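You operate a simulated robot arm through the tools that you are given. There is no shell and no other tool. Be economical: measure what you need, move in short steps, check, and stop when the job is done.

You run a simulated robot arm. Do the job below in one go: nothing can be reset, and whatever is moved stays where it is left.

Task
Take the steel block and leave it on the top of the green stool. Put one of the copper elbows from the top of the long workbench on the top of the grey bench. Stack the orange box marked "10 AMP" from the top of the long workbench on top of the orange box labelled "25 AMP". The order is free. Set down upright: steel block.
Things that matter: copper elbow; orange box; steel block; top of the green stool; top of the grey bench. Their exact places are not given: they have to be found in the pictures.

It is judged by the outcome, as a careful person would: the job done as asked, and still so three seconds after it is handed in. It fails if anything else is knocked over, pushed out of place, dropped, spilled or broken.

Robot
A 5-joint arm with a three-finger gripper on a trunk, on a base that drives. Base frame: it is fixed to the floor where the robot stands at the start and does not move with it; the origin is under the middle of the robot, x ahead of it, y to its left, z up; the surface under the hand at the start is at about z = 0.85. Lengths are in m, angles in degrees, forces in N, time in s.
With the tool pointing down near the work surface it reaches from about 0.32 to 0.66 m from the robot's upright axis, wherever it stands. Its first joint turns from -166.0 to 166.0 degrees. Places, roughly: steel block (10x4x8 cm) [0.5, 0.2, 0.9]; top of the green stool [-3.9, -1.8, 0.4]; top of the grey bench [-1.7, -1.8, 0.8]. The tool tilts only in the upright plane through the base axis and itself; it spins freely about its own axis. Payload 1.37 kg.
The tool frame sits at the grasp point between the pads (the TCP): z along the fingers, y along the line on which they close. The tips reach 0.016 m beyond it. Largest opening 0.101 m; the body of the gripper starts 0.082 m behind the TCP.
Orientation is that of the tool frame in the base frame, as a unit quaternion [x, y, z, w]. With the fingers straight down and closing along the base's y, the tool's x points along the base's -x, its y along +y and its z along -z.

Tools
- The arm moves only by the tool nudge_tool. Its argument "plan" is a list that holds one entry, the list of rows, each a list of 7 numbers: the shift along the base's x, y, z in units of 200 mm (1.0 is 200 mm), then the turn, a rotation vector about the base's x, y, z in units of 60 degrees (1.0 is 60 degrees), then the finger opening in m, from 0 to 0.101. In form: [[[tx, ty, tz, rx, ry, rz, grip], ...]]. A call has 1 to 10 rows; each row is the pose to reach, as a shift and turn from the pose commanded when the call began. A call with a number of a shift or a turn outside -1 to 1 is refused whole. Each row takes 0.2 s and may step no farther than 0.05 m and 8.6 degrees from the row before; otherwise, or with a gripper value out of range, the whole call is refused. Where a pose cannot be reached the arm comes as near as it can. A force on the tool above 40 N (or 10 N above the force at the start of the call, whichever is more), or a blocked arm, ends the call early, and 0.2 s more pass. Each finger travels about 0.045 m/s and halts on what it meets, pressing with about 26 N; the grip force reading is that of the motor and also rises with nothing between the fingers. The clock runs only during rows and for 0.2 s after the last one: add rows that repeat a pose to give the fingers time. The reply holds the time, the measured pose of the TCP, the force on the tool along the base axes, the opening and the grip force, in the units named above and with some noise, with the torque about the TCP (base axes, N m) and any sound that the robot's microphone picked up, and new pictures: "show" is both (left out), scene, wrist or none.
- Cameras (640 x 400 px; columns grow to the right, rows downward): "scene" is now at [0.0094, 0.1337, 1.5938]; the picture's right is [-0.40, -0.92, 0.00], its down [-0.65, 0.29, -0.70] and it looks along [0.65, -0.28, -0.71] (base axes); focal length 254 px, centre (320, 200). "wrist" rides on the gripper at [0.072, 0.02, -0.104] in the tool frame; the picture's right is [-0.26, 0.96, 0.00], its down [-0.76, -0.21, -0.62] and it looks along [-0.60, -0.16, 0.78] (tool axes); focal length 265 px, centre (320, 200).
- raise_lower(by): slides the trunk up (or, below 0, down) by that many m; the arm and the scene camera ride with it, the base frame stays. It gives what a move gives, with no picture.
- base_move(legs): drives the robot by 1 to 6 legs, each [ahead, left, turn to the left] in m, m and degrees, along the robot's own axes; the way and the turn of a leg run together, so that a leg with both is an arc; at most 1.5 m and 180 degrees a leg. The arm and the cameras ride along, it lands a little off, and it stops where it bumps. It gives what a move gives, and a new picture of the scene camera.
- head_to(pan, tilt): turns the head with the scene camera to pan (to the left, within 155 degrees either way) and tilt (down, from -29 to 69), counted from straight ahead of the robot. It gives what a move gives, and a new picture of the scene camera.
- pixel_to_xyz(camera, pixels): for up to 12 pixels [column, row] of the newest picture of that camera ("zoom" is the newest enlarged one), the place [x, y, z] in the base frame of the surface seen there, good to about 0.003 m, but the place of the scene camera against the robot may be out by one fixed shift of up to 0.018 m in any direction. No time passes.
- zoom(camera, box): a new picture of the part [left, top, right, bottom] of that camera's present view, enlarged. No time passes.
- job_done(): hands the job in; it is judged then, once.

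Work in short steps. Measure before you move; look again where a grasp or a placing could have gone wrong, and mend it. You have 110 turns and 260 pictures in all, those below and enlarged ones among them. Open the gripper and draw the arm clear of the work before you hand the job in, unless the task says otherwise; then end with one line.

The tools are called after "Call:" as a command line: name --argument value ..., lists and objects as JSON in quotes. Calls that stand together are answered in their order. nudge_tool: Moves the arm, as the interface text tells. Its arguments: {"type":"object","properties":{"plan":{"type":"array","items":{"type":"array","items":{"type":"array","items":{"type":"number"}}}},"show":{"type":"string","enum":["both","scene","wrist","none"]}},"required":["plan"]} The other tools are called the same way: raise_lower (by) slides the trunk up or down; base_move (legs) drives the base; head_to (pan, tilt) turns the head that bears the scene camera; pixel_to_xyz (camera, pixels) gives the place of the surface under pixels of a picture; zoom (camera, box) takes an enlarged picture of a part of a camera's view; job_done () hands the job in.

At the start:

```text
clock: 0.0
tcp_pos: [0.4292, 0.0628, 1.165]
tool_rot: [0.0, 1.0, -0.001, 0.0]
force: [0.3, 0.1, -0.5]
torque: [-0.04, 0.04, -0.01]
width: 0.1007
grasp_force: 0.0
trunk travel left (down, up): [-0.525, 0.065]
robot x, y, heading: [-0.0026, -0.0029, 0.1]
head pan, tilt: [-23.7, 45.2]
```

scene: 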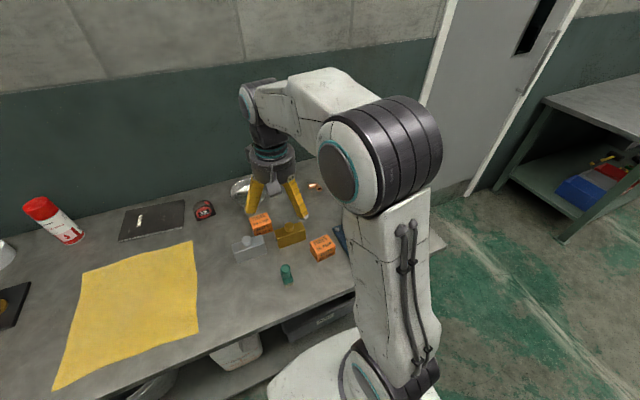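
wrist: 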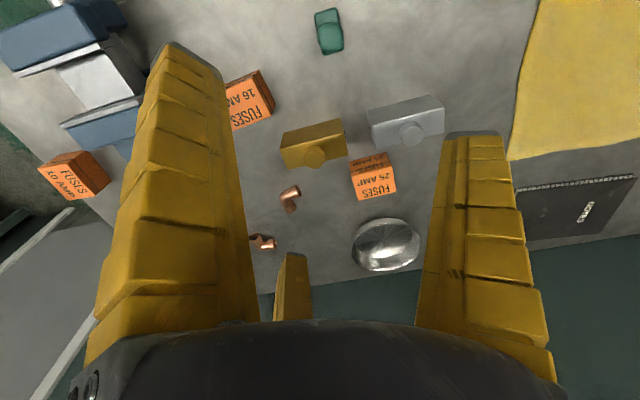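

The wrist view shows boxes 10 AMP (70,178), 16 AMP (250,98), 25 AMP (372,178), brass block (313,145), steel block (407,122), elbows (290,197) and (262,242). I zoom and measure.

Call:
zoom --camera "wrist" --box '[220, 60, 460, 290]'

Call:
zoom --camera "wrist" --box '[0, 0, 200, 220]'

Call:
pixel_to_xyz --camera "wrist" --pixels '[[62, 165], [80, 185], [375, 184], [370, 160], [405, 111], [410, 133], [313, 135], [290, 197], [264, 242], [275, 190], [460, 120], [330, 40]]'

```text
1.74 times, centred on (340, 175) of wrist
```

zoom: 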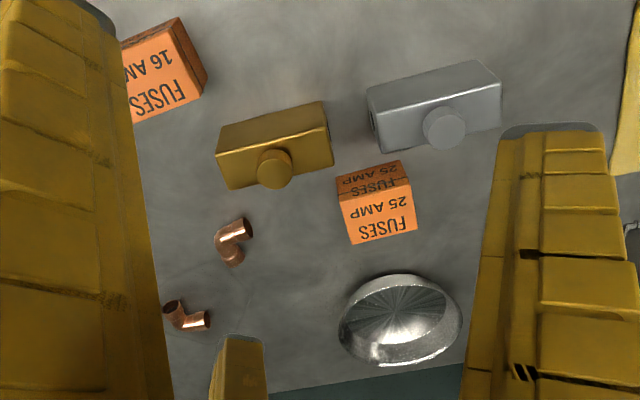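

```text
1.82 times, centred on (100, 110) of wrist
```

zoom: 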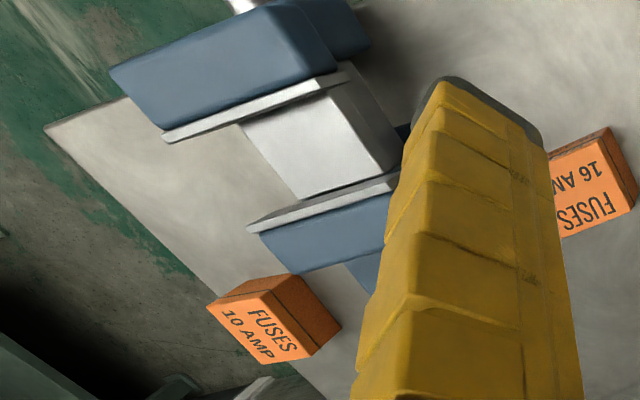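

```text
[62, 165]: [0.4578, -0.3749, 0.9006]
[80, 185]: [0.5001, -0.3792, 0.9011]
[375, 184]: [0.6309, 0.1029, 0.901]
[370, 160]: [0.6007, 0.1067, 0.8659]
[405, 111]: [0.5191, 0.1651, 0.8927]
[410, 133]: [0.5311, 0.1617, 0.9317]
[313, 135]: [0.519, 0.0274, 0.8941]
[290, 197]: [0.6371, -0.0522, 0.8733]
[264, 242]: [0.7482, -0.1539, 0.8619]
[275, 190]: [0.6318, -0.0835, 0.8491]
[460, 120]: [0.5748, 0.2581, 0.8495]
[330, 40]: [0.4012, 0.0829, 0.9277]
```

10 AMP box lies near the bench's right edge beside a blue vise-like thing. I measure the box corners and the vise height in the newest zoom.

Call:
pixel_to_xyz --camera "zoom" --pixels '[[215, 307], [260, 292], [306, 352], [265, 358], [290, 278], [336, 325], [220, 60], [320, 130], [320, 225], [270, 20], [250, 325], [380, 275]]'

Call:
head_to --pan -50 --tilt 45

```text
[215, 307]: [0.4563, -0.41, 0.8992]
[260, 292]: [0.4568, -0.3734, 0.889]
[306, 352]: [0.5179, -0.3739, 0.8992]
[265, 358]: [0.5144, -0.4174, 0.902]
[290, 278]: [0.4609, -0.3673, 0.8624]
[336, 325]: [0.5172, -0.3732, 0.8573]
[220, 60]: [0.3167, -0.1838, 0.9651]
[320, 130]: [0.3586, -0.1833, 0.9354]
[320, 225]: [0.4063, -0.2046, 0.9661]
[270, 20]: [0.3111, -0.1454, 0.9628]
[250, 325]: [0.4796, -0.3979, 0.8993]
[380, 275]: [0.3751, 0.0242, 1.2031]
```

```text
clock: 0.9
tcp_pos: [0.4294, 0.0621, 1.1647]
tool_rot: [-0.001, 1.0, 0.0, 0.0]
force: [-0.7, -0.2, 0.8]
torque: [-0.01, -0.02, 0.03]
width: 0.1006
grasp_force: 0.0
trunk travel left (down, up): [-0.525, 0.065]
robot x, y, heading: [-0.0024, 0.0022, -0.2]
head pan, tilt: [-50.0, 45.0]
```

scene: 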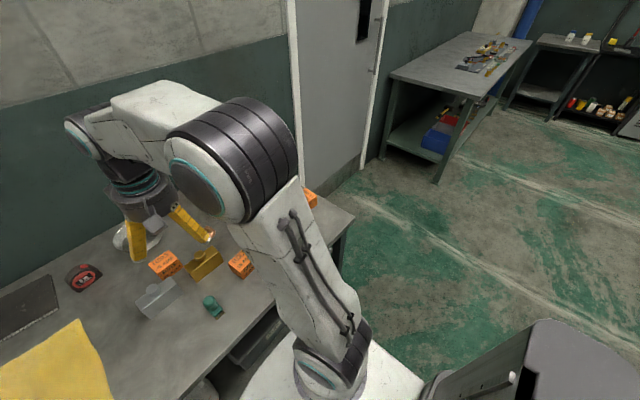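

The box sits axis-aligned around (0.487,-0.395), top 0.90. I swing the hand towards it at height in two calls.

Call:
nudge_tool --plan '[[[0, -0.25, 0, 0, 0, 0, 0.1], [0, -0.5, 0, 0, 0, 0, 0.1], [0, -0.75, 0, 0, 0, 0, 0.1], [0, -1.0, 0, 0, 0, 0, 0.1]]]' --show "none"

Call:
nudge_tool --plan '[[[0, -0.22, 0, 0, 0, 0, 0.1], [0, -0.44, 0, 0, 0, 0, 0.1], [0, -0.66, 0, 0, 0, 0, 0.1], [0, -0.88, 0, 0, 0, 0, 0.1], [0, -1.0, 0, 0, 0, 0, 0.1]]]' --show "both"

```text
clock: 1.9
tcp_pos: [0.4283, -0.1379, 1.1623]
tool_rot: [-0.001, 1.0, 0.0, 0.001]
force: [0.0, -0.7, -0.5]
torque: [0.02, -0.01, 0.01]
width: 0.1001
grasp_force: 0.1
trunk travel left (down, up): [-0.525, 0.065]
robot x, y, heading: [0.002, -0.0024, 0.0]
head pan, tilt: [-50.0, 45.0]
```

```text
clock: 3.1
tcp_pos: [0.4293, -0.337, 1.1664]
tool_rot: [0.0, 1.0, -0.001, 0.0]
force: [0.4, 0.1, 0.0]
torque: [-0.02, 0.0, 0.01]
width: 0.0997
grasp_force: 0.1
trunk travel left (down, up): [-0.525, 0.065]
robot x, y, heading: [0.0038, -0.0015, -0.1]
head pan, tilt: [-50.0, 45.0]
```

scene: 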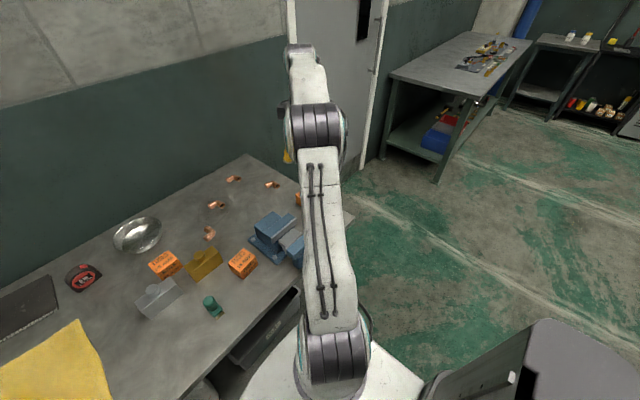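
wrist: 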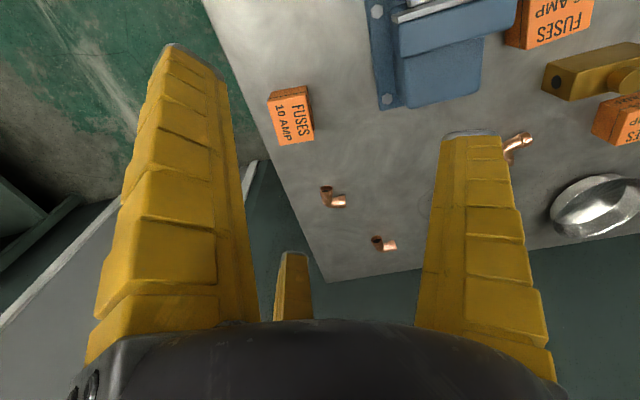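

The 10 AMP box is clearly seen at wrist (291,116). I zoom on it and on the elbows in the scene.

Call:
zoom --camera "wrist" --box '[240, 70, 420, 260]'

Call:
pixel_to_xyz --camera "wrist" --pixels '[[270, 99], [305, 94], [312, 138], [281, 144], [272, 91], [305, 87], [291, 116], [305, 115], [274, 118], [297, 141]]'

Call:
pixel_to_xyz --camera "scene" --pixels '[[209, 234], [216, 205], [233, 180], [272, 185], [268, 249], [290, 240]]'

```text
2.11 times, centred on (330, 165) of wrist
```

zoom: 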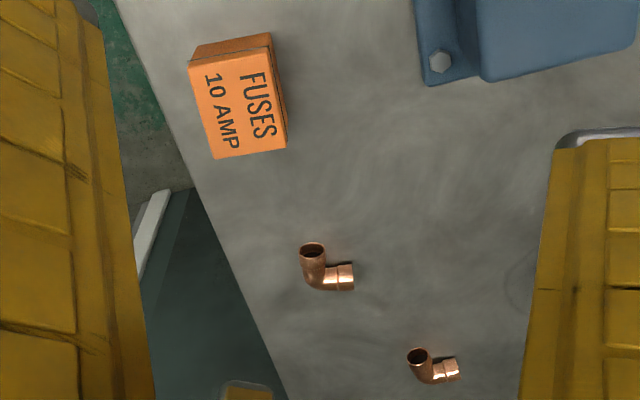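

```text
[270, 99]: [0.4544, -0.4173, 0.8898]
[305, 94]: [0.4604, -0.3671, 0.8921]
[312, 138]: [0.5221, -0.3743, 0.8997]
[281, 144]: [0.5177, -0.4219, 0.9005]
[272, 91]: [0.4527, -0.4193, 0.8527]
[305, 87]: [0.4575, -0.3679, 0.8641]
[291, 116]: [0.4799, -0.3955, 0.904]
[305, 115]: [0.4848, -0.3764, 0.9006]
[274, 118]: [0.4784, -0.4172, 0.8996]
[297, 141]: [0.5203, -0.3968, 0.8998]
```

```text
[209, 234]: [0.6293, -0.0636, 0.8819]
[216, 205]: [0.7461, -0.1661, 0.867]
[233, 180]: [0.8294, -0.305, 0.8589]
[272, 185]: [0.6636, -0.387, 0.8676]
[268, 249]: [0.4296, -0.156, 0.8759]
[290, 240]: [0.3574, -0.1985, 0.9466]
```

Box centre (0.488,-0.395), turned about -4°, width ~0.05 along y. I move above and descend.

Call:
nudge_tool --plan '[[[0.15, -0.145, 0, 0, 0, -0.035, 0.1], [0.293, -0.29, 0, 0, 0, -0.07, 0.1], [0.293, -0.29, -0.25, 0, 0, -0.07, 0.1], [0.293, -0.29, -0.5, 0, 0, -0.07, 0.1], [0.293, -0.29, -0.75, 0, 0, -0.07, 0.1], [0.293, -0.29, -0.98, 0, 0, -0.07, 0.1], [0.293, -0.29, -0.98, 0, 0, -0.07, 0.1]]]'

```text
clock: 4.7
tcp_pos: [0.4974, -0.407, 0.9691]
tool_rot: [0.037, 0.999, 0.0, 0.0]
force: [-0.1, 0.7, 0.7]
torque: [0.05, -0.01, 0.0]
width: 0.1
grasp_force: 0.0
out of reach, approached as far as the arm can: row 2, 3, 5, 6, 7
trunk travel left (down, up): [-0.525, 0.065]
robot x, y, heading: [-0.0011, -0.0001, 0.2]
head pan, tilt: [-50.0, 45.0]
```

scene: 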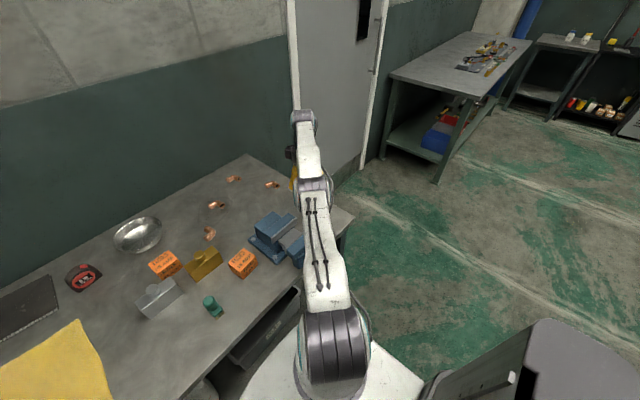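
wrist: 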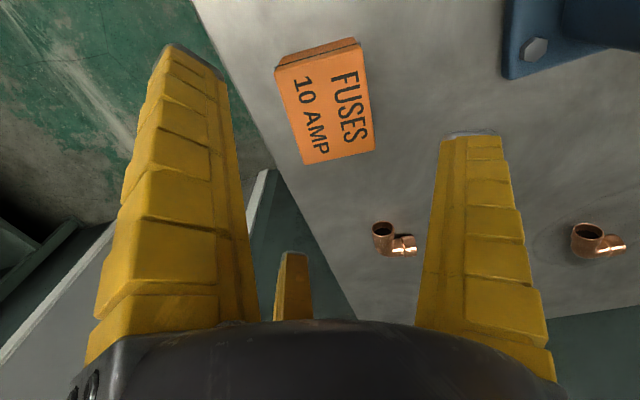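

The arm reports out-of-reach, ending ~1 cm too far outward. I make a small correction and re-check.

Call:
nudge_tool --plan '[[[-0.047, 0.06, -0.1, 0, 0, 0, 0.1], [-0.047, 0.06, -0.1, 0, 0, 0, 0.1]]]' --show "none"

```text
clock: 5.3
tcp_pos: [0.4992, -0.4014, 0.9511]
tool_rot: [0.037, 0.999, -0.001, 0.001]
force: [1.0, 0.1, 0.7]
torque: [-0.02, -0.01, -0.01]
width: 0.0998
grasp_force: 0.1
out of reach, approached as far as the arm can: row 1, 2
trunk travel left (down, up): [-0.525, 0.065]
robot x, y, heading: [0.0014, -0.0018, -0.2]
head pan, tilt: [-50.0, 45.0]
```

Radius stays at 0.64 regardless, so I try a larger pull inward to see how the arm answers.

Call:
nudge_tool --plan '[[[-0.12, 0.1, 0, 0, 0, 0, 0.1], [-0.24, 0.2, 0, 0, 0, 0, 0.1], [-0.24, 0.2, 0, 0, 0, 0, 0.1]]]' --show "none"

```text
clock: 6.1
tcp_pos: [0.4393, -0.3554, 0.9473]
tool_rot: [0.037, 0.999, 0.0, 0.0]
force: [0.2, -1.2, 0.7]
torque: [0.01, 0.01, 0.02]
width: 0.0998
grasp_force: 0.0
trunk travel left (down, up): [-0.525, 0.065]
robot x, y, heading: [0.0029, -0.0006, -0.1]
head pan, tilt: [-50.0, 45.0]
```

Here it follows correctly. I'll change the trunk height for better reach: raise hand 0.1, then lower trunk 0.1, then try reaching over the box again.

Call:
nudge_tool --plan '[[[0, 0, 0.25, 0, 0, 0, 0.1], [0, 0, 0.5, 0, 0, 0, 0.1], [0, 0, 0.5, 0, 0, 0, 0.1]]]' --show "none"

Call:
raise_lower --by -0.1

Call:
nudge_tool --plan '[[[0.12, -0.1, 0, 0, 0, 0, 0.1], [0.243, -0.2, 0, 0, 0, 0, 0.1], [0.243, -0.2, 0, 0, 0, 0, 0.1], [0.243, -0.2, 0, 0, 0, 0, 0.1]]]' --show "wrist"

```text
clock: 6.9
tcp_pos: [0.4409, -0.3544, 1.0514]
tool_rot: [0.037, 0.999, 0.0, 0.001]
force: [-0.4, 0.1, -0.1]
torque: [-0.01, 0.0, -0.02]
width: 0.1003
grasp_force: 0.0
trunk travel left (down, up): [-0.525, 0.065]
robot x, y, heading: [0.0015, -0.0026, 0.1]
head pan, tilt: [-50.0, 45.0]
```

```text
clock: 8.2
tcp_pos: [0.4394, -0.3543, 0.95]
tool_rot: [0.038, 0.999, 0.0, 0.001]
force: [0.9, -0.1, -0.1]
torque: [-0.01, 0.01, -0.04]
width: 0.1001
grasp_force: 0.1
trunk travel left (down, up): [-0.425, 0.165]
robot x, y, heading: [0.0033, -0.0007, -0.1]
head pan, tilt: [-50.0, 45.0]
```

```text
clock: 9.2
tcp_pos: [0.4909, -0.3951, 0.9485]
tool_rot: [0.037, 0.999, 0.0, 0.0]
force: [-0.6, -0.4, 1.1]
torque: [0.0, -0.02, -0.03]
width: 0.1001
grasp_force: 0.1
trunk travel left (down, up): [-0.425, 0.165]
robot x, y, heading: [-0.0009, -0.0016, 0.1]
head pan, tilt: [-50.0, 45.0]
```

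wrist: 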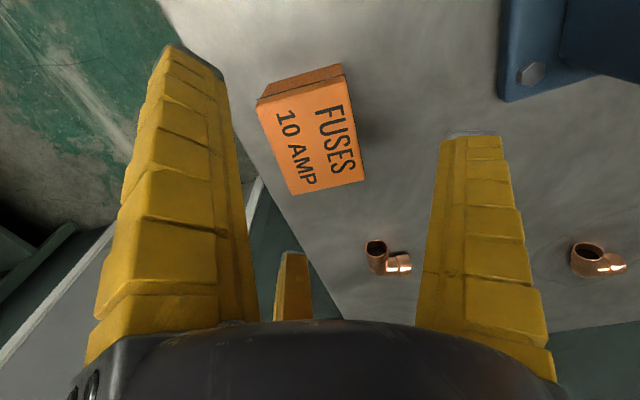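

Reached (0.491,-0.395,0.949). I re-measure the box from this close view.

Call:
pixel_to_xyz --camera "wrist" --pixels '[[262, 106], [338, 86], [361, 179], [297, 191], [310, 138], [276, 147], [350, 130]]'

```text
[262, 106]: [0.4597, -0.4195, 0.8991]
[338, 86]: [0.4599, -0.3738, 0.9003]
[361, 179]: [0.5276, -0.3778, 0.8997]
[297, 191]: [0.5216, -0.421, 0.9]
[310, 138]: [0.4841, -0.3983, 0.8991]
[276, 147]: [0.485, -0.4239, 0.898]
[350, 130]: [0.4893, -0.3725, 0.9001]
```

Centre (0.491,-0.398), aligned within 3 mm. Descend to z≈0.877 and close.

Call:
nudge_tool --plan '[[[0, -0.01, -0.18, 0, 0, 0, 0.1], [0, -0.01, -0.35, 0, 0, 0, 0.1], [0, -0.01, -0.35, 0, 0, 0, 0.04], [0, -0.01, -0.35, 0, 0, 0, 0.03], [0, -0.01, -0.35, 0, 0, 0, 0.03], [0, -0.01, -0.35, 0, 0, 0, 0.03]]]' --show "wrist"

```text
clock: 10.6
tcp_pos: [0.4906, -0.3948, 0.8772]
tool_rot: [0.037, 0.999, 0.001, 0.0]
force: [0.0, 0.0, -0.7]
torque: [0.03, 0.03, 0.01]
width: 0.0805
grasp_force: 26.4
trunk travel left (down, up): [-0.425, 0.165]
robot x, y, heading: [0.0011, 0.0008, 0.2]
head pan, tilt: [-50.0, 45.0]
```

wrist: 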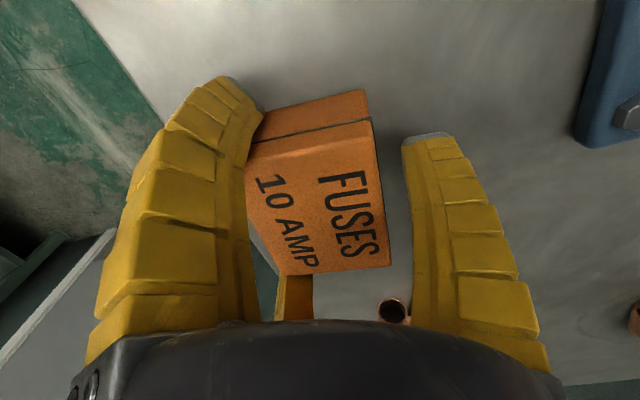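

Width halted at 0.0805 with 26 N, the left prong touching the box by the picture. I hold the close command a little longer to see whether it still closes.

Call:
nudge_tool --plan '[[[0, 0, 0, 0, 0, 0, 0.03], [0, 0, 0, 0, 0, 0, 0.03], [0, 0, 0, 0, 0, 0, 0.03]]]' --show "both"

```text
clock: 11.4
tcp_pos: [0.4903, -0.3971, 0.879]
tool_rot: [0.037, 0.999, 0.0, 0.0]
force: [-0.3, -0.6, -1.2]
torque: [0.02, 0.0, 0.0]
width: 0.0804
grasp_force: 26.1
trunk travel left (down, up): [-0.425, 0.165]
robot x, y, heading: [-0.002, -0.0007, 0.1]
head pan, tilt: [-50.0, 45.0]
```

scene: 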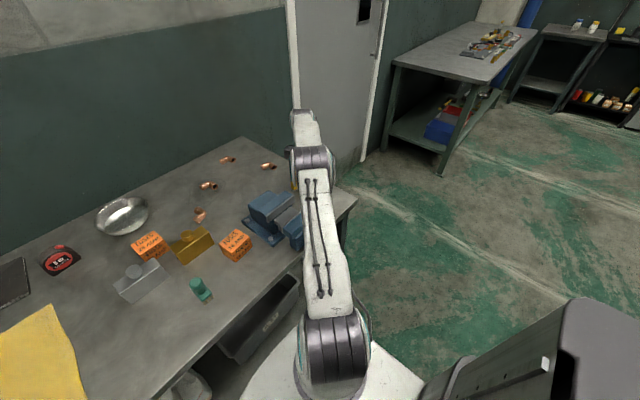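
wrist: 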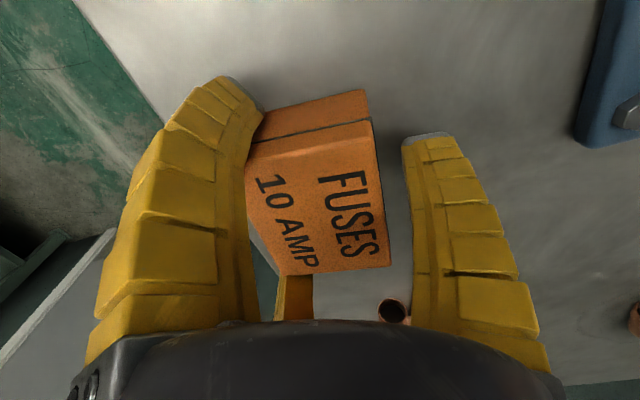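

Still 0.080. I zoom on the gap to see what each finger touches.

Call:
zoom --camera "wrist" --box '[180, 60, 500, 330]'

Call:
pixel_to_xyz --camera "wrist" --pixels '[[247, 160], [375, 130], [388, 262], [285, 272], [255, 120], [405, 145], [418, 200], [245, 120], [228, 85], [430, 135], [295, 300], [320, 200]]'

```text
1.48 times, centred on (340, 195) of wrist
```

zoom: 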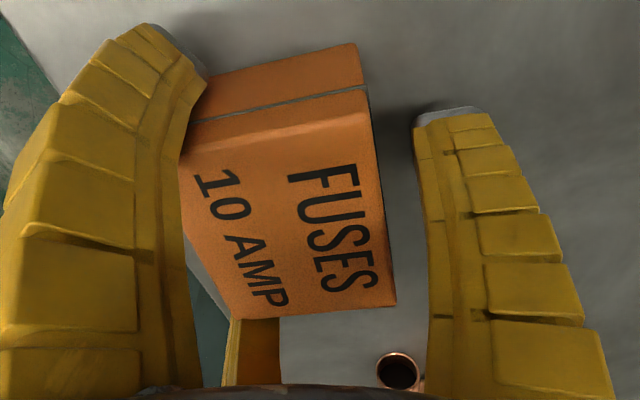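

```text
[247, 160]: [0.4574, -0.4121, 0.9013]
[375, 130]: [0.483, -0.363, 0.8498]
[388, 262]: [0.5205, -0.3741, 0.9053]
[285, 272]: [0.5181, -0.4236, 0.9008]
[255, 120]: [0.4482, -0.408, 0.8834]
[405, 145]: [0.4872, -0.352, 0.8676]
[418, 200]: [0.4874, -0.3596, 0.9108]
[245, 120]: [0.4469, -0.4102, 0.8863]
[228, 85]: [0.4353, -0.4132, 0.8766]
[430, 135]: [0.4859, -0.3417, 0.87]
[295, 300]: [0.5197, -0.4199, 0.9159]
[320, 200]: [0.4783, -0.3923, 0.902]
```

The gripper visibly has two prongs on the left side that may straddle the box. I open, rise, and measure where the prongs really are.

Call:
nudge_tool --plan '[[[0, 0, 0, 0, 0, 0, 0.1], [0, 0, 0, 0, 0, 0, 0.1], [0, 0, 0.2, 0, 0, 0, 0.1], [0, 0, 0.4, 0, 0, 0, 0.1]]]' --show "wrist"

Call:
pixel_to_xyz --camera "wrist" --pixels '[[185, 50], [220, 85], [235, 150], [250, 250], [290, 258], [293, 300], [470, 135], [440, 145], [425, 240], [418, 310], [277, 310], [308, 290]]'

```text
clock: 12.4
tcp_pos: [0.4855, -0.3924, 0.9553]
tool_rot: [0.036, 0.999, 0.0, 0.0]
force: [-1.4, -0.5, 0.4]
torque: [-0.04, -0.01, -0.01]
width: 0.0999
grasp_force: 0.0
out of reach, approached as far as the arm can: row 4
trunk travel left (down, up): [-0.425, 0.165]
robot x, y, heading: [-0.0036, -0.0008, 0.1]
head pan, tilt: [-50.0, 45.0]
```

wrist: 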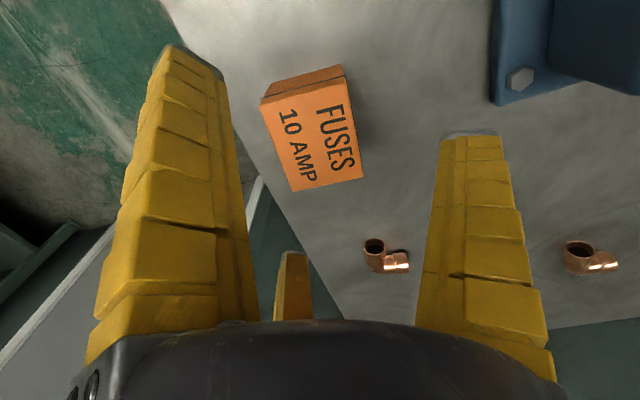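

```text
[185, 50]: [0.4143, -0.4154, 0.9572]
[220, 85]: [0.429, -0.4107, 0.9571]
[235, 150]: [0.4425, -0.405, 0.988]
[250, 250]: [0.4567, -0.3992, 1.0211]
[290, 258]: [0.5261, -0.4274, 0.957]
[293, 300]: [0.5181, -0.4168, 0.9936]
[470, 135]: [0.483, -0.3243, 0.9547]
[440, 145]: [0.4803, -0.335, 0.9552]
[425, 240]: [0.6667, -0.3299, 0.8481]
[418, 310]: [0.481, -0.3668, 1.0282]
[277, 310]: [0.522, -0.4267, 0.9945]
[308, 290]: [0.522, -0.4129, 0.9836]
```

The gripper is in truth three-pronged: thumb at +y, two prongs at about ±x/-y. I close it in free air above the box to learn how the prongs travel.

Call:
nudge_tool --plan '[[[0, 0, 0, 0, 0, 0, 0.05], [0, 0, 0, 0, 0, 0, 0.05], [0, 0, 0, 0, 0, 0, 0.05], [0, 0, 0, 0, 0, 0, 0.05]]]' --show "wrist"

Call:
zoom --camera "wrist" --box '[160, 20, 520, 330]'

```text
clock: 13.4
tcp_pos: [0.4874, -0.3924, 0.9553]
tool_rot: [0.037, 0.999, 0.0, 0.0]
force: [-0.3, 0.3, 0.0]
torque: [-0.02, -0.03, -0.01]
width: 0.0535
grasp_force: 2.7
trunk travel left (down, up): [-0.425, 0.165]
robot x, y, heading: [-0.0023, -0.0001, -0.0]
head pan, tilt: [-50.0, 45.0]
```

wrist: 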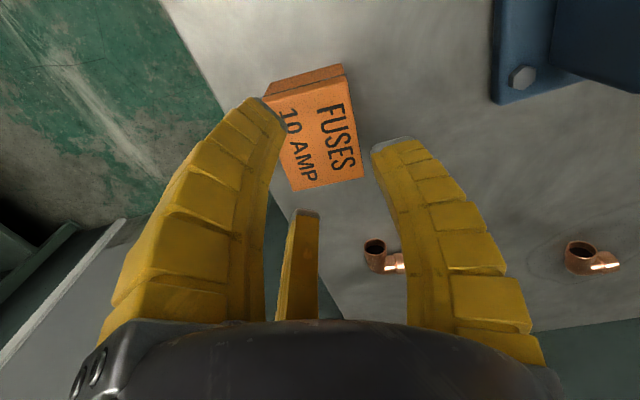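

```text
1.29 times, centred on (340, 175) of wrist
```

zoom: 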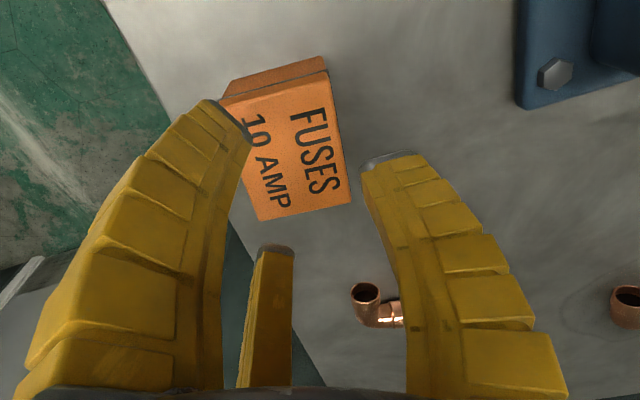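

Call:
pixel_to_xyz --camera "wrist" --pixels '[[262, 102], [283, 130], [250, 110], [297, 215], [315, 215], [305, 212], [375, 155], [405, 142], [375, 165], [278, 155], [313, 235]]'

```text
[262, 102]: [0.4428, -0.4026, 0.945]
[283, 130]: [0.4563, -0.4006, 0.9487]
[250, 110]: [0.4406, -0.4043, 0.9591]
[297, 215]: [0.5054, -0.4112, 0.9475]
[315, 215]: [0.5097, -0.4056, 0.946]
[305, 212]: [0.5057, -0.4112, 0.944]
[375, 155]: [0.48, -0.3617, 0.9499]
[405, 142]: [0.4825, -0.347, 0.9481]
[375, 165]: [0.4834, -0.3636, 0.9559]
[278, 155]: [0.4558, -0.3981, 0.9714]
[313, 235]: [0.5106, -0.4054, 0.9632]
```

The prongs close radially (r≈w/2, at 90°, ~205°, ~330°). Turning the hand -90° puts the thumb on the short end and both prongs on the 5-cm sides, which fits the box. I turn in two calls.

Call:
nudge_tool --plan '[[[0, 0, 0, 0, 0, -0.14, 0.1], [0, 0, 0, 0, 0, -0.28, 0.1], [0, 0, 0, 0, 0, -0.42, 0.1], [0, 0, 0, 0, 0, -0.56, 0.1], [0, 0, 0, 0, 0, -0.7, 0.1], [0, 0, 0, 0, 0, -0.84, 0.1], [0, 0, 0, 0, 0, -0.98, 0.1]]]' --show "none"

Call:
nudge_tool --plan '[[[0, 0, 0, 0, 0, -0.13, 0.1], [0, 0, 0, 0, 0, -0.26, 0.1], [0, 0, 0, 0, 0, -0.39, 0.1], [0, 0, 0, 0, 0, -0.52, 0.1], [0, 0, 0, 0, 0, -0.52, 0.1]]]' --show "both"

```text
clock: 15.0
tcp_pos: [0.4856, -0.3941, 0.9592]
tool_rot: [0.524, 0.852, 0.0, 0.0]
force: [-0.2, -0.1, -1.0]
torque: [0.01, 0.0, 0.0]
width: 0.0999
grasp_force: 0.1
trunk travel left (down, up): [-0.425, 0.165]
robot x, y, heading: [-0.0004, 0.0013, -0.1]
head pan, tilt: [-50.0, 45.0]
```

```text
clock: 16.2
tcp_pos: [0.4858, -0.3936, 0.9592]
tool_rot: [0.733, 0.68, -0.001, 0.0]
force: [0.1, -0.2, -0.2]
torque: [0.02, 0.01, -0.02]
width: 0.0999
grasp_force: 0.0
trunk travel left (down, up): [-0.425, 0.165]
robot x, y, heading: [0.0024, 0.002, -0.1]
head pan, tilt: [-50.0, 45.0]
```

scene: 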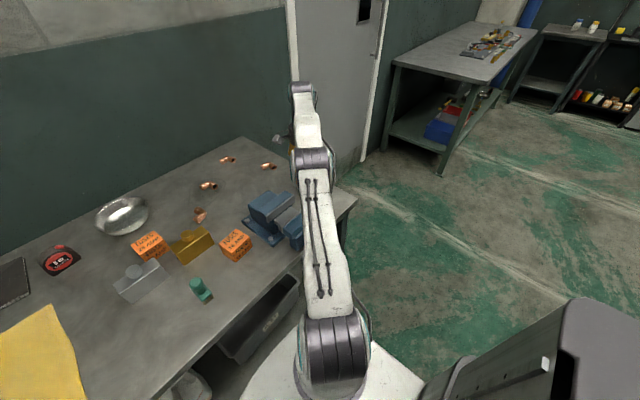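
wrist: 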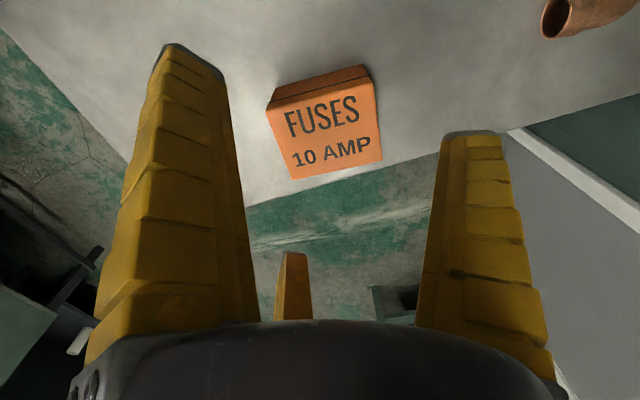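

Turned. I re-measure the box corners in this view.

Call:
pixel_to_xyz --camera "wrist" --pixels '[[269, 106], [368, 84], [380, 158], [294, 176], [328, 128]]'

```text
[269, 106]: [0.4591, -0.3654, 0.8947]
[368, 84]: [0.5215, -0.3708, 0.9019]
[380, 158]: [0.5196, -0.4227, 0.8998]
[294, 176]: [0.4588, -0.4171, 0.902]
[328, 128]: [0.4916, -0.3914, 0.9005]
```

Centre (0.490,-0.394). Descend to z≈0.884 with x +4 mm and close.

Call:
nudge_tool --plan '[[[0.02, 0, -0.18, 0, 0, 0, 0.1], [0.02, 0, -0.375, 0, 0, 0, 0.1], [0.02, 0, -0.375, 0, 0, 0, 0.1], [0.02, 0, -0.375, 0, 0, 0, 0.03], [0.02, 0, -0.375, 0, 0, 0, 0.03], [0.02, 0, -0.375, 0, 0, 0, 0.03], [0.02, 0, -0.375, 0, 0, 0, 0.03]]]' --show "wrist"

```text
clock: 17.8
tcp_pos: [0.4927, -0.3943, 0.8831]
tool_rot: [0.733, 0.681, 0.001, 0.0]
force: [0.0, -0.2, 0.3]
torque: [0.01, 0.01, -0.04]
width: 0.0647
grasp_force: 26.5
trunk travel left (down, up): [-0.425, 0.165]
robot x, y, heading: [0.0018, -0.0015, -0.0]
head pan, tilt: [-50.0, 45.0]
```

wrist: 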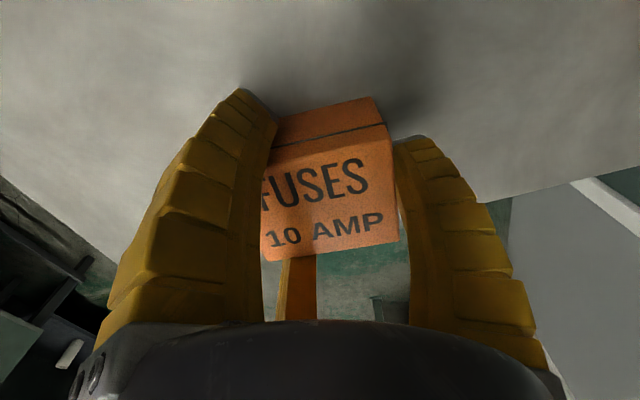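

Grip stalled at 0.065 with all three prongs around the box. Lift 6 cm, hauling slightly inwards, and check.

Call:
nudge_tool --plan '[[[0, 0, 0.1, 0, 0, 0, 0.03], [-0.05, 0.05, 0.25, 0, 0, 0, 0.03], [-0.15, 0.12, 0.4, 0, 0, 0, 0.03], [-0.2, 0.2, 0.5, 0, 0, 0, 0.03]]]' --show "wrist"

```text
clock: 18.8
tcp_pos: [0.451, -0.3534, 0.9816]
tool_rot: [0.732, 0.681, 0.0, -0.001]
force: [-0.6, 0.1, -1.4]
torque: [-0.01, 0.01, -0.01]
width: 0.0646
grasp_force: 25.7
trunk travel left (down, up): [-0.425, 0.165]
robot x, y, heading: [0.0024, 0.0004, 0.1]
head pan, tilt: [-50.0, 45.0]
```

wrist: 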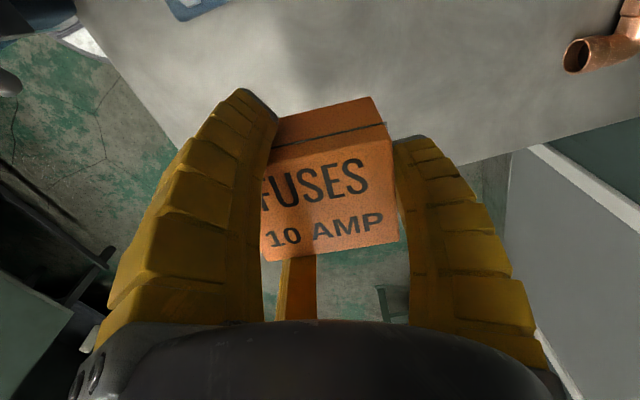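

The box is held. I raise to z≈1.06, move along +y over the vise while turning back +90° in steps.

Call:
nudge_tool --plan '[[[0, 0.0, 0.2, 0, 0, 0, 0.03], [0, 0.05, 0.4, 0, 0, 0.12, 0.03], [0, 0.25, 0.4, 0, 0, 0.25, 0.03], [0, 0.45, 0.4, 0, 0, 0.38, 0.03], [0, 0.65, 0.4, 0, 0, 0.51, 0.03], [0, 0.85, 0.4, 0, 0, 0.64, 0.03], [0, 1.0, 0.4, 0, 0, 0.77, 0.03]]]' --show "none"

Call:
nudge_tool --plan '[[[0, 0.2, 0, 0, 0, 0.13, 0.03], [0, 0.4, 0, 0, 0, 0.26, 0.03], [0, 0.6, 0, 0, 0, 0.39, 0.03], [0, 0.8, 0, 0, 0, 0.52, 0.03], [0, 0.95, 0, 0, 0, 0.65, 0.03], [0, 0.95, 0, 0, 0, 0.75, 0.03]]]' --show "both"

```text
clock: 20.4
tcp_pos: [0.4526, -0.1528, 1.0634]
tool_rot: [0.405, 0.914, 0.0, 0.0]
force: [-0.6, 0.1, -0.8]
torque: [-0.02, 0.02, 0.01]
width: 0.0645
grasp_force: 25.8
trunk travel left (down, up): [-0.425, 0.165]
robot x, y, heading: [0.0006, 0.0009, -0.1]
head pan, tilt: [-50.0, 45.0]
```

```text
clock: 21.8
tcp_pos: [0.4504, 0.0371, 1.0622]
tool_rot: [0.026, 1.0, 0.0, 0.0]
force: [-0.7, -0.4, -2.3]
torque: [-0.03, -0.02, 0.03]
width: 0.0644
grasp_force: 26.2
trunk travel left (down, up): [-0.425, 0.165]
robot x, y, heading: [-0.0005, 0.002, 0.2]
head pan, tilt: [-50.0, 45.0]
```

scene: 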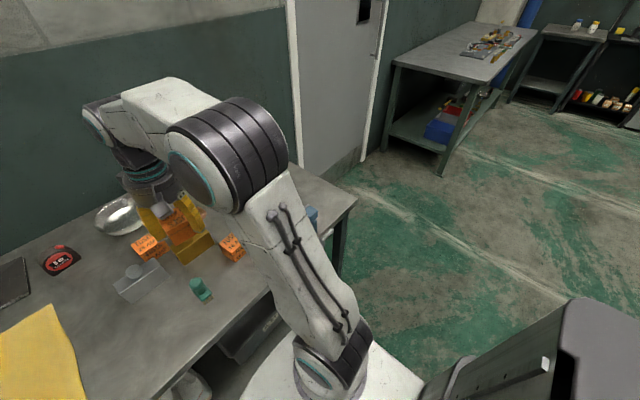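
wrist: 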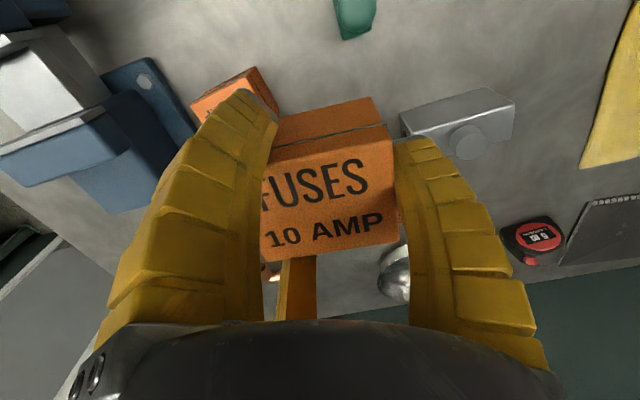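

The held box hides the 25 AMP box from the wrist. I shift the hand -0.2 m in y to see it past the thumb.

Call:
nudge_tool --plan '[[[0, -0.25, 0, 0, 0, 0, 0.03], [0, -0.5, 0, 0, 0, 0, 0.03], [0, -0.75, 0, 0, 0, 0, 0.03], [0, -1.0, 0, 0, 0, 0, 0.03], [0, -1.0, 0, 0, 0, 0, 0.03]]]' --show "both"

Call:
zoom --camera "wrist" --box '[400, 40, 640, 250]'

Call:
zoom --camera "scene" --box '[80, 170, 300, 320]'

```text
clock: 23.0
tcp_pos: [0.4512, -0.1621, 1.0642]
tool_rot: [0.027, 1.0, 0.0, 0.0]
force: [-0.2, 0.5, -1.0]
torque: [-0.01, 0.01, 0.01]
width: 0.0643
grasp_force: 26.0
trunk travel left (down, up): [-0.425, 0.165]
robot x, y, heading: [-0.003, 0.0017, 0.2]
head pan, tilt: [-50.0, 45.0]
```

scene: 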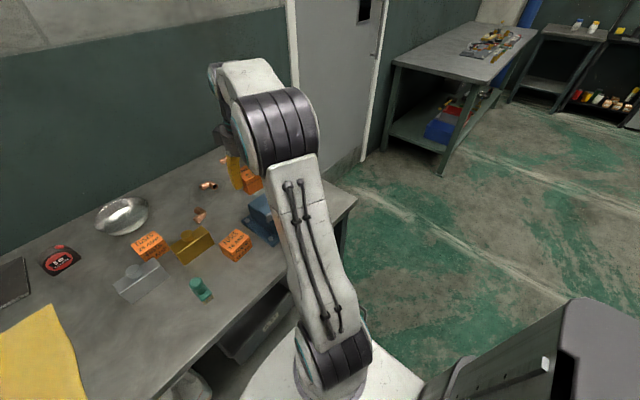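
wrist: 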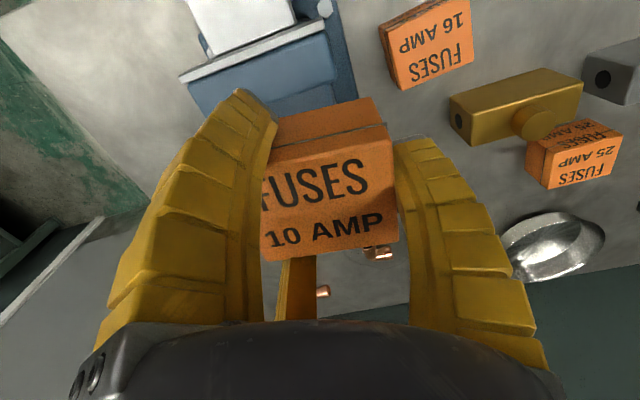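

```text
1.90 times, centred on (520, 145) of wrist
```

zoom: 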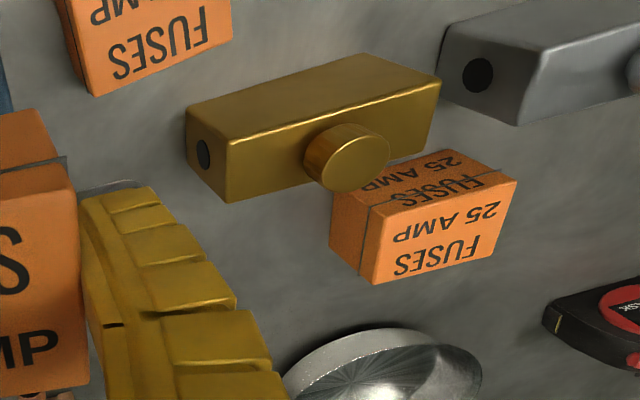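

```text
2.67 times, centred on (190, 245) of scene
```

zoom: 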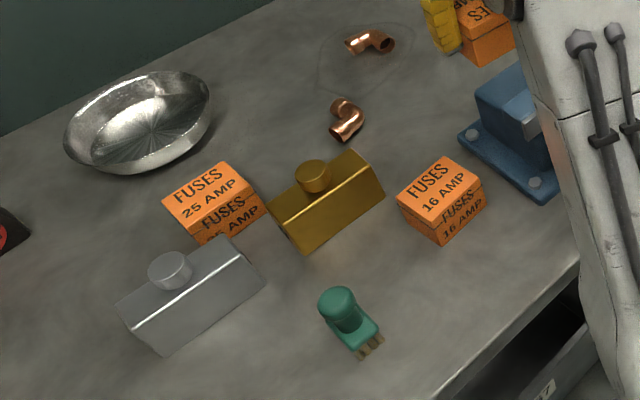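

I measure the 25 AMP top face from both cameras, and the held box.

Call:
pixel_to_xyz --camera "wrist" --pixels '[[547, 150], [620, 136], [607, 170], [552, 187], [583, 162], [264, 150], [385, 128], [397, 240], [266, 258], [330, 190], [467, 155], [540, 120]]'

Call:
pixel_to_xyz --camera "zoom" --pixels '[[166, 203], [223, 166], [254, 193], [202, 229], [208, 197], [170, 262], [313, 172], [120, 305], [225, 240], [262, 283], [165, 352], [445, 190]]'

```text
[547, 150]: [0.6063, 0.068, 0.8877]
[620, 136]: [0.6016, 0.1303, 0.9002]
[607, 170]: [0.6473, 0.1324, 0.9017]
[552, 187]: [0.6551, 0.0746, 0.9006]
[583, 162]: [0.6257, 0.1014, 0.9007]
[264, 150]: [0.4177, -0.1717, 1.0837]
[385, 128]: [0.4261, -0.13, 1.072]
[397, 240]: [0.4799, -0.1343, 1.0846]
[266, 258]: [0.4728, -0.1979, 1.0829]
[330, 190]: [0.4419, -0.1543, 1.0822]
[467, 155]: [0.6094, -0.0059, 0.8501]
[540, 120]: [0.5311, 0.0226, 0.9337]
```

```text
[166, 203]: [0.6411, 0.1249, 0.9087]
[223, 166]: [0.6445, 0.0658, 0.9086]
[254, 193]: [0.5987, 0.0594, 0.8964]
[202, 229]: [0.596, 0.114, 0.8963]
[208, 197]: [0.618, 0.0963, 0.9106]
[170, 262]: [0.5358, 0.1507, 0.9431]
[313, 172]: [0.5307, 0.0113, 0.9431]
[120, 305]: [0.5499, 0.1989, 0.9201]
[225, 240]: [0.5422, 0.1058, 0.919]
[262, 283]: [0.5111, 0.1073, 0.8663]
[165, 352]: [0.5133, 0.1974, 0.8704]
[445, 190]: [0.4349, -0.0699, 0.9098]
```

25 AMP centre ≈(0.6275,0.102), turned ≈+4.5°; held box centre ≈ TCP+(0,-0.004), turned ≈-6°. I raise the trunk 5 cm for reach, then approach.

Call:
raise_lower --by 0.05

Call:
nudge_tool --plan '[[[0, 0.25, 0, 0, 0, 0, 0.03], [0, 0.5, -0.1, 0, 0, 0.1, 0.03], [0, 0.75, -0.3, 0, 0, 0.17, 0.03], [0.15, 0.9, -0.5, 0, 0, 0.17, 0.03], [0.35, 1.0, -0.58, 0, 0, 0.17, 0.03], [0.35, 1.0, -0.58, 0, 0, 0.17, 0.03]]]' --show "none"

```text
clock: 24.0
tcp_pos: [0.4522, -0.1632, 1.1143]
tool_rot: [0.026, 1.0, 0.0, 0.0]
force: [0.1, -0.2, -0.8]
torque: [0.03, 0.0, -0.01]
width: 0.0642
grasp_force: 25.5
trunk travel left (down, up): [-0.475, 0.115]
robot x, y, heading: [0.0039, -0.001, 0.2]
head pan, tilt: [-50.0, 45.0]
```

```text
refused: row 2 steps farther than a row can; nothing moved
```

Step too long; finer rows.

Call:
nudge_tool --plan '[[[0, 0.22, 0, 0, 0, 0.05, 0.03], [0, 0.43, -0.1, 0, 0, 0.1, 0.03], [0, 0.63, -0.2, 0, 0, 0.17, 0.03], [0, 0.82, -0.32, 0, 0, 0.17, 0.03], [0.1, 0.95, -0.45, 0, 0, 0.17, 0.03], [0.25, 1.0, -0.58, 0, 0, 0.17, 0.03], [0.4, 1.0, -0.6, 0, 0, 0.17, 0.03], [0.4, 1.0, -0.6, 0, 0, 0.17, 0.03]]]' --show "none"

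```text
clock: 25.8
tcp_pos: [0.5313, 0.0337, 0.9913]
tool_rot: [-0.063, 0.998, 0.0, 0.0]
force: [0.1, 0.2, -1.4]
torque: [0.0, 0.02, -0.04]
width: 0.0644
grasp_force: 26.1
trunk travel left (down, up): [-0.475, 0.115]
robot x, y, heading: [-0.0013, 0.0006, -0.1]
head pan, tilt: [-50.0, 45.0]
```

Now outwards to (0.6275,0.106) at the same height.

Call:
nudge_tool --plan '[[[0.18, 0.12, -0.03, 0, 0, 0, 0.03], [0.34, 0.25, -0.06, 0, 0, 0, 0.03], [0.481, 0.36, -0.08, 0, 0, 0, 0.03], [0.481, 0.36, -0.08, 0, 0, 0, 0.03], [0.481, 0.36, -0.08, 0, 0, 0, 0.03]]]' --show "both"

Call:
zoom --camera "scene" --box '[60, 130, 280, 300]'

```text
clock: 27.0
tcp_pos: [0.6293, 0.1089, 0.9769]
tool_rot: [-0.063, 0.998, -0.001, 0.0]
force: [-0.2, -0.1, -0.7]
torque: [0.04, -0.04, 0.02]
width: 0.064
grasp_force: 25.6
trunk travel left (down, up): [-0.475, 0.115]
robot x, y, heading: [0.0019, 0.0013, -0.0]
head pan, tilt: [-50.0, 45.0]
```

scene: 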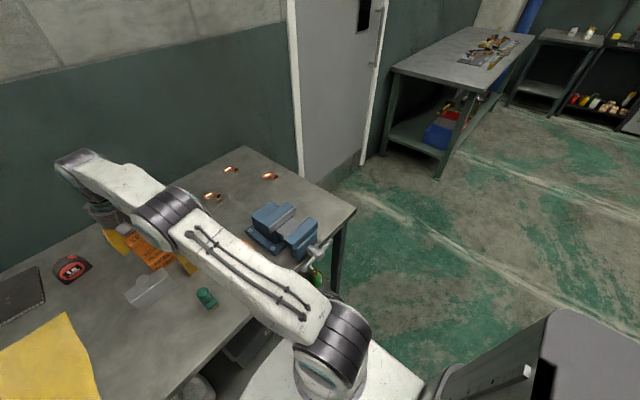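
wrist: 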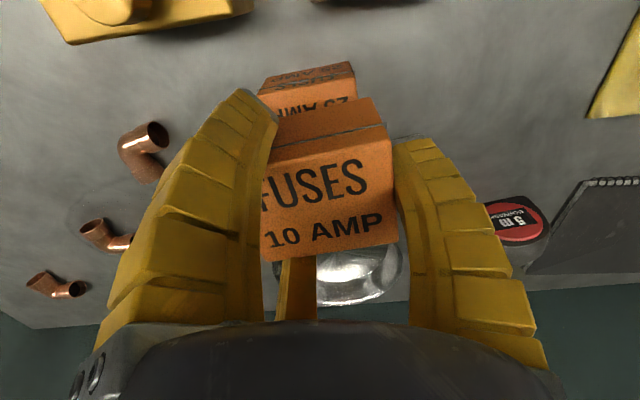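

```text
2.35 times, centred on (170, 215) of scene
```

zoom: 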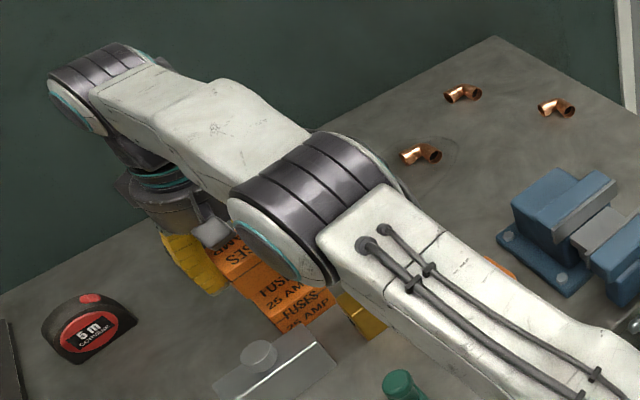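

I measure the bowl's near rim, the visible 25 AMP edge and the held box's edges before lowering.

Call:
pixel_to_xyz --camera "wrist" --pixels '[[265, 85], [352, 63], [310, 90], [335, 262], [395, 262], [365, 300], [397, 240], [266, 258], [384, 130], [350, 75], [268, 92]]'

```text
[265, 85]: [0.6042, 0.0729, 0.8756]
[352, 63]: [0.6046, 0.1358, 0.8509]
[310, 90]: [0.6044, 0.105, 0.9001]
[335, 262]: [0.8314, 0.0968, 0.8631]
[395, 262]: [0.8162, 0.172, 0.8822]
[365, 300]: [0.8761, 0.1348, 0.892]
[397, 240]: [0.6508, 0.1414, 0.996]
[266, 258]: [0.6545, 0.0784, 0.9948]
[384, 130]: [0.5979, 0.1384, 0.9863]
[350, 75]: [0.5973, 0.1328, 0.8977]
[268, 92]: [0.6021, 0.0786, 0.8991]
```

Held box is 6 mm too far in y, 2 mm in x; its bottom is ≈0.045 above the 25 AMP top. I correct and lower to contact.

Call:
nudge_tool --plan '[[[-0.01, -0.03, 0, 0, 0, 0, 0.03], [-0.01, -0.03, -0.1, 0, 0, 0, 0.03], [-0.01, -0.03, -0.18, 0, 0, 0, 0.03], [-0.01, -0.03, -0.205, 0, 0, 0, 0.03], [-0.01, -0.03, -0.205, 0, 0, 0, 0.03]]]' --show "wrist"

```text
clock: 28.2
tcp_pos: [0.626, 0.1023, 0.9379]
tool_rot: [-0.063, 0.998, 0.0, 0.0]
force: [0.2, 0.4, -0.9]
torque: [0.0, 0.01, 0.03]
width: 0.0643
grasp_force: 25.8
trunk travel left (down, up): [-0.475, 0.115]
robot x, y, heading: [-0.0014, 0.0025, 0.0]
head pan, tilt: [-50.0, 45.0]
```

wrist: 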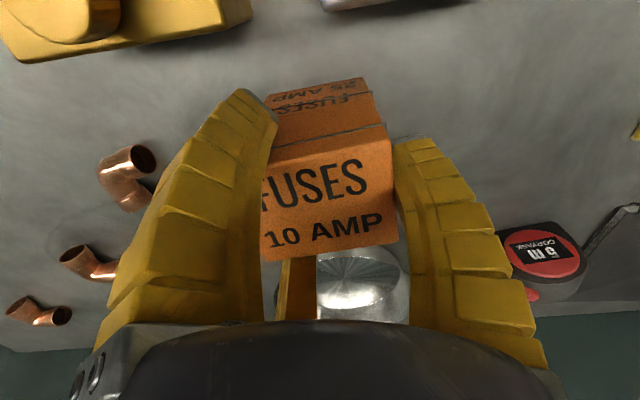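

Nearly in contact (no force yet). Lower in 2-mm steps watching the force.

Call:
nudge_tool --plan '[[[0, 0, -0.012, 0, 0, 0, 0.03], [0, 0, -0.024, 0, 0, 0, 0.03], [0, 0, -0.024, 0, 0, 0, 0.03]]]' --show "none"

```text
clock: 29.0
tcp_pos: [0.6256, 0.1035, 0.9342]
tool_rot: [-0.063, 0.998, 0.0, 0.0]
force: [0.3, 1.0, -0.5]
torque: [0.0, 0.0, -0.03]
width: 0.0641
grasp_force: 25.4
trunk travel left (down, up): [-0.475, 0.115]
robot x, y, heading: [0.0008, -0.0005, -0.1]
head pan, tilt: [-50.0, 45.0]
```

Call:
nudge_tool --plan '[[[0, 0, -0.01, 0, 0, 0, 0.03], [0, 0, -0.02, 0, 0, 0, 0.03], [0, 0, -0.02, 0, 0, 0, 0.03]]]' --show "wrist"

```text
clock: 29.8
tcp_pos: [0.6256, 0.1023, 0.9321]
tool_rot: [-0.063, 0.998, 0.0, 0.002]
force: [-0.4, -0.4, 11.6]
torque: [-0.33, 0.02, 0.0]
width: 0.0641
grasp_force: 25.7
trunk travel left (down, up): [-0.475, 0.115]
robot x, y, heading: [-0.0003, 0.0004, 0.3]
head pan, tilt: [-50.0, 45.0]
```

wrist: 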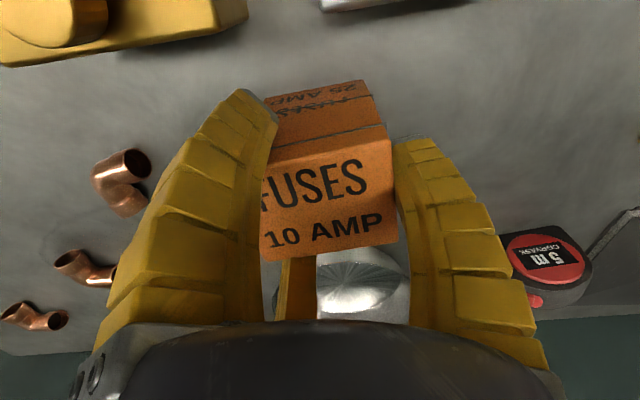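

Contact at 11.6 N. I open slowly and then rise.

Call:
nudge_tool --plan '[[[0, 0, 0.005, 0, 0, 0, 0.07], [0, 0, 0.005, 0, 0, 0, 0.085], [0, 0, 0.005, 0, 0, 0, 0.1], [0, 0, 0.005, 0, 0, 0, 0.1], [0, 0, 0.15, 0, 0, 0, 0.1], [0, 0, 0.3, 0, 0, 0, 0.1]]]' --show "wrist"

```text
clock: 31.2
tcp_pos: [0.6261, 0.1049, 0.9894]
tool_rot: [-0.063, 0.998, 0.0, 0.0]
force: [-0.3, -0.6, -0.3]
torque: [0.03, -0.03, 0.01]
width: 0.0998
grasp_force: 0.1
trunk travel left (down, up): [-0.475, 0.115]
robot x, y, heading: [-0.0034, 0.0031, 0.1]
head pan, tilt: [-50.0, 45.0]
```

wrist: 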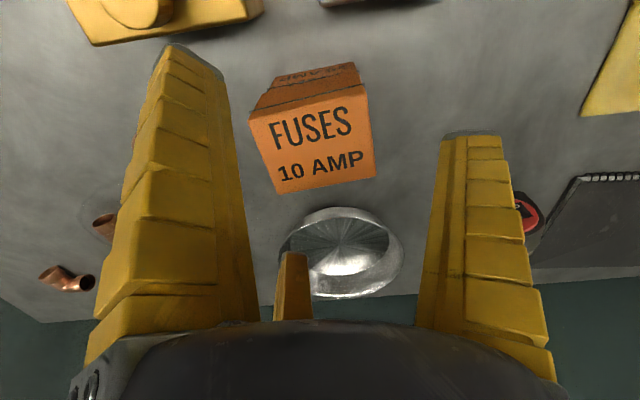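

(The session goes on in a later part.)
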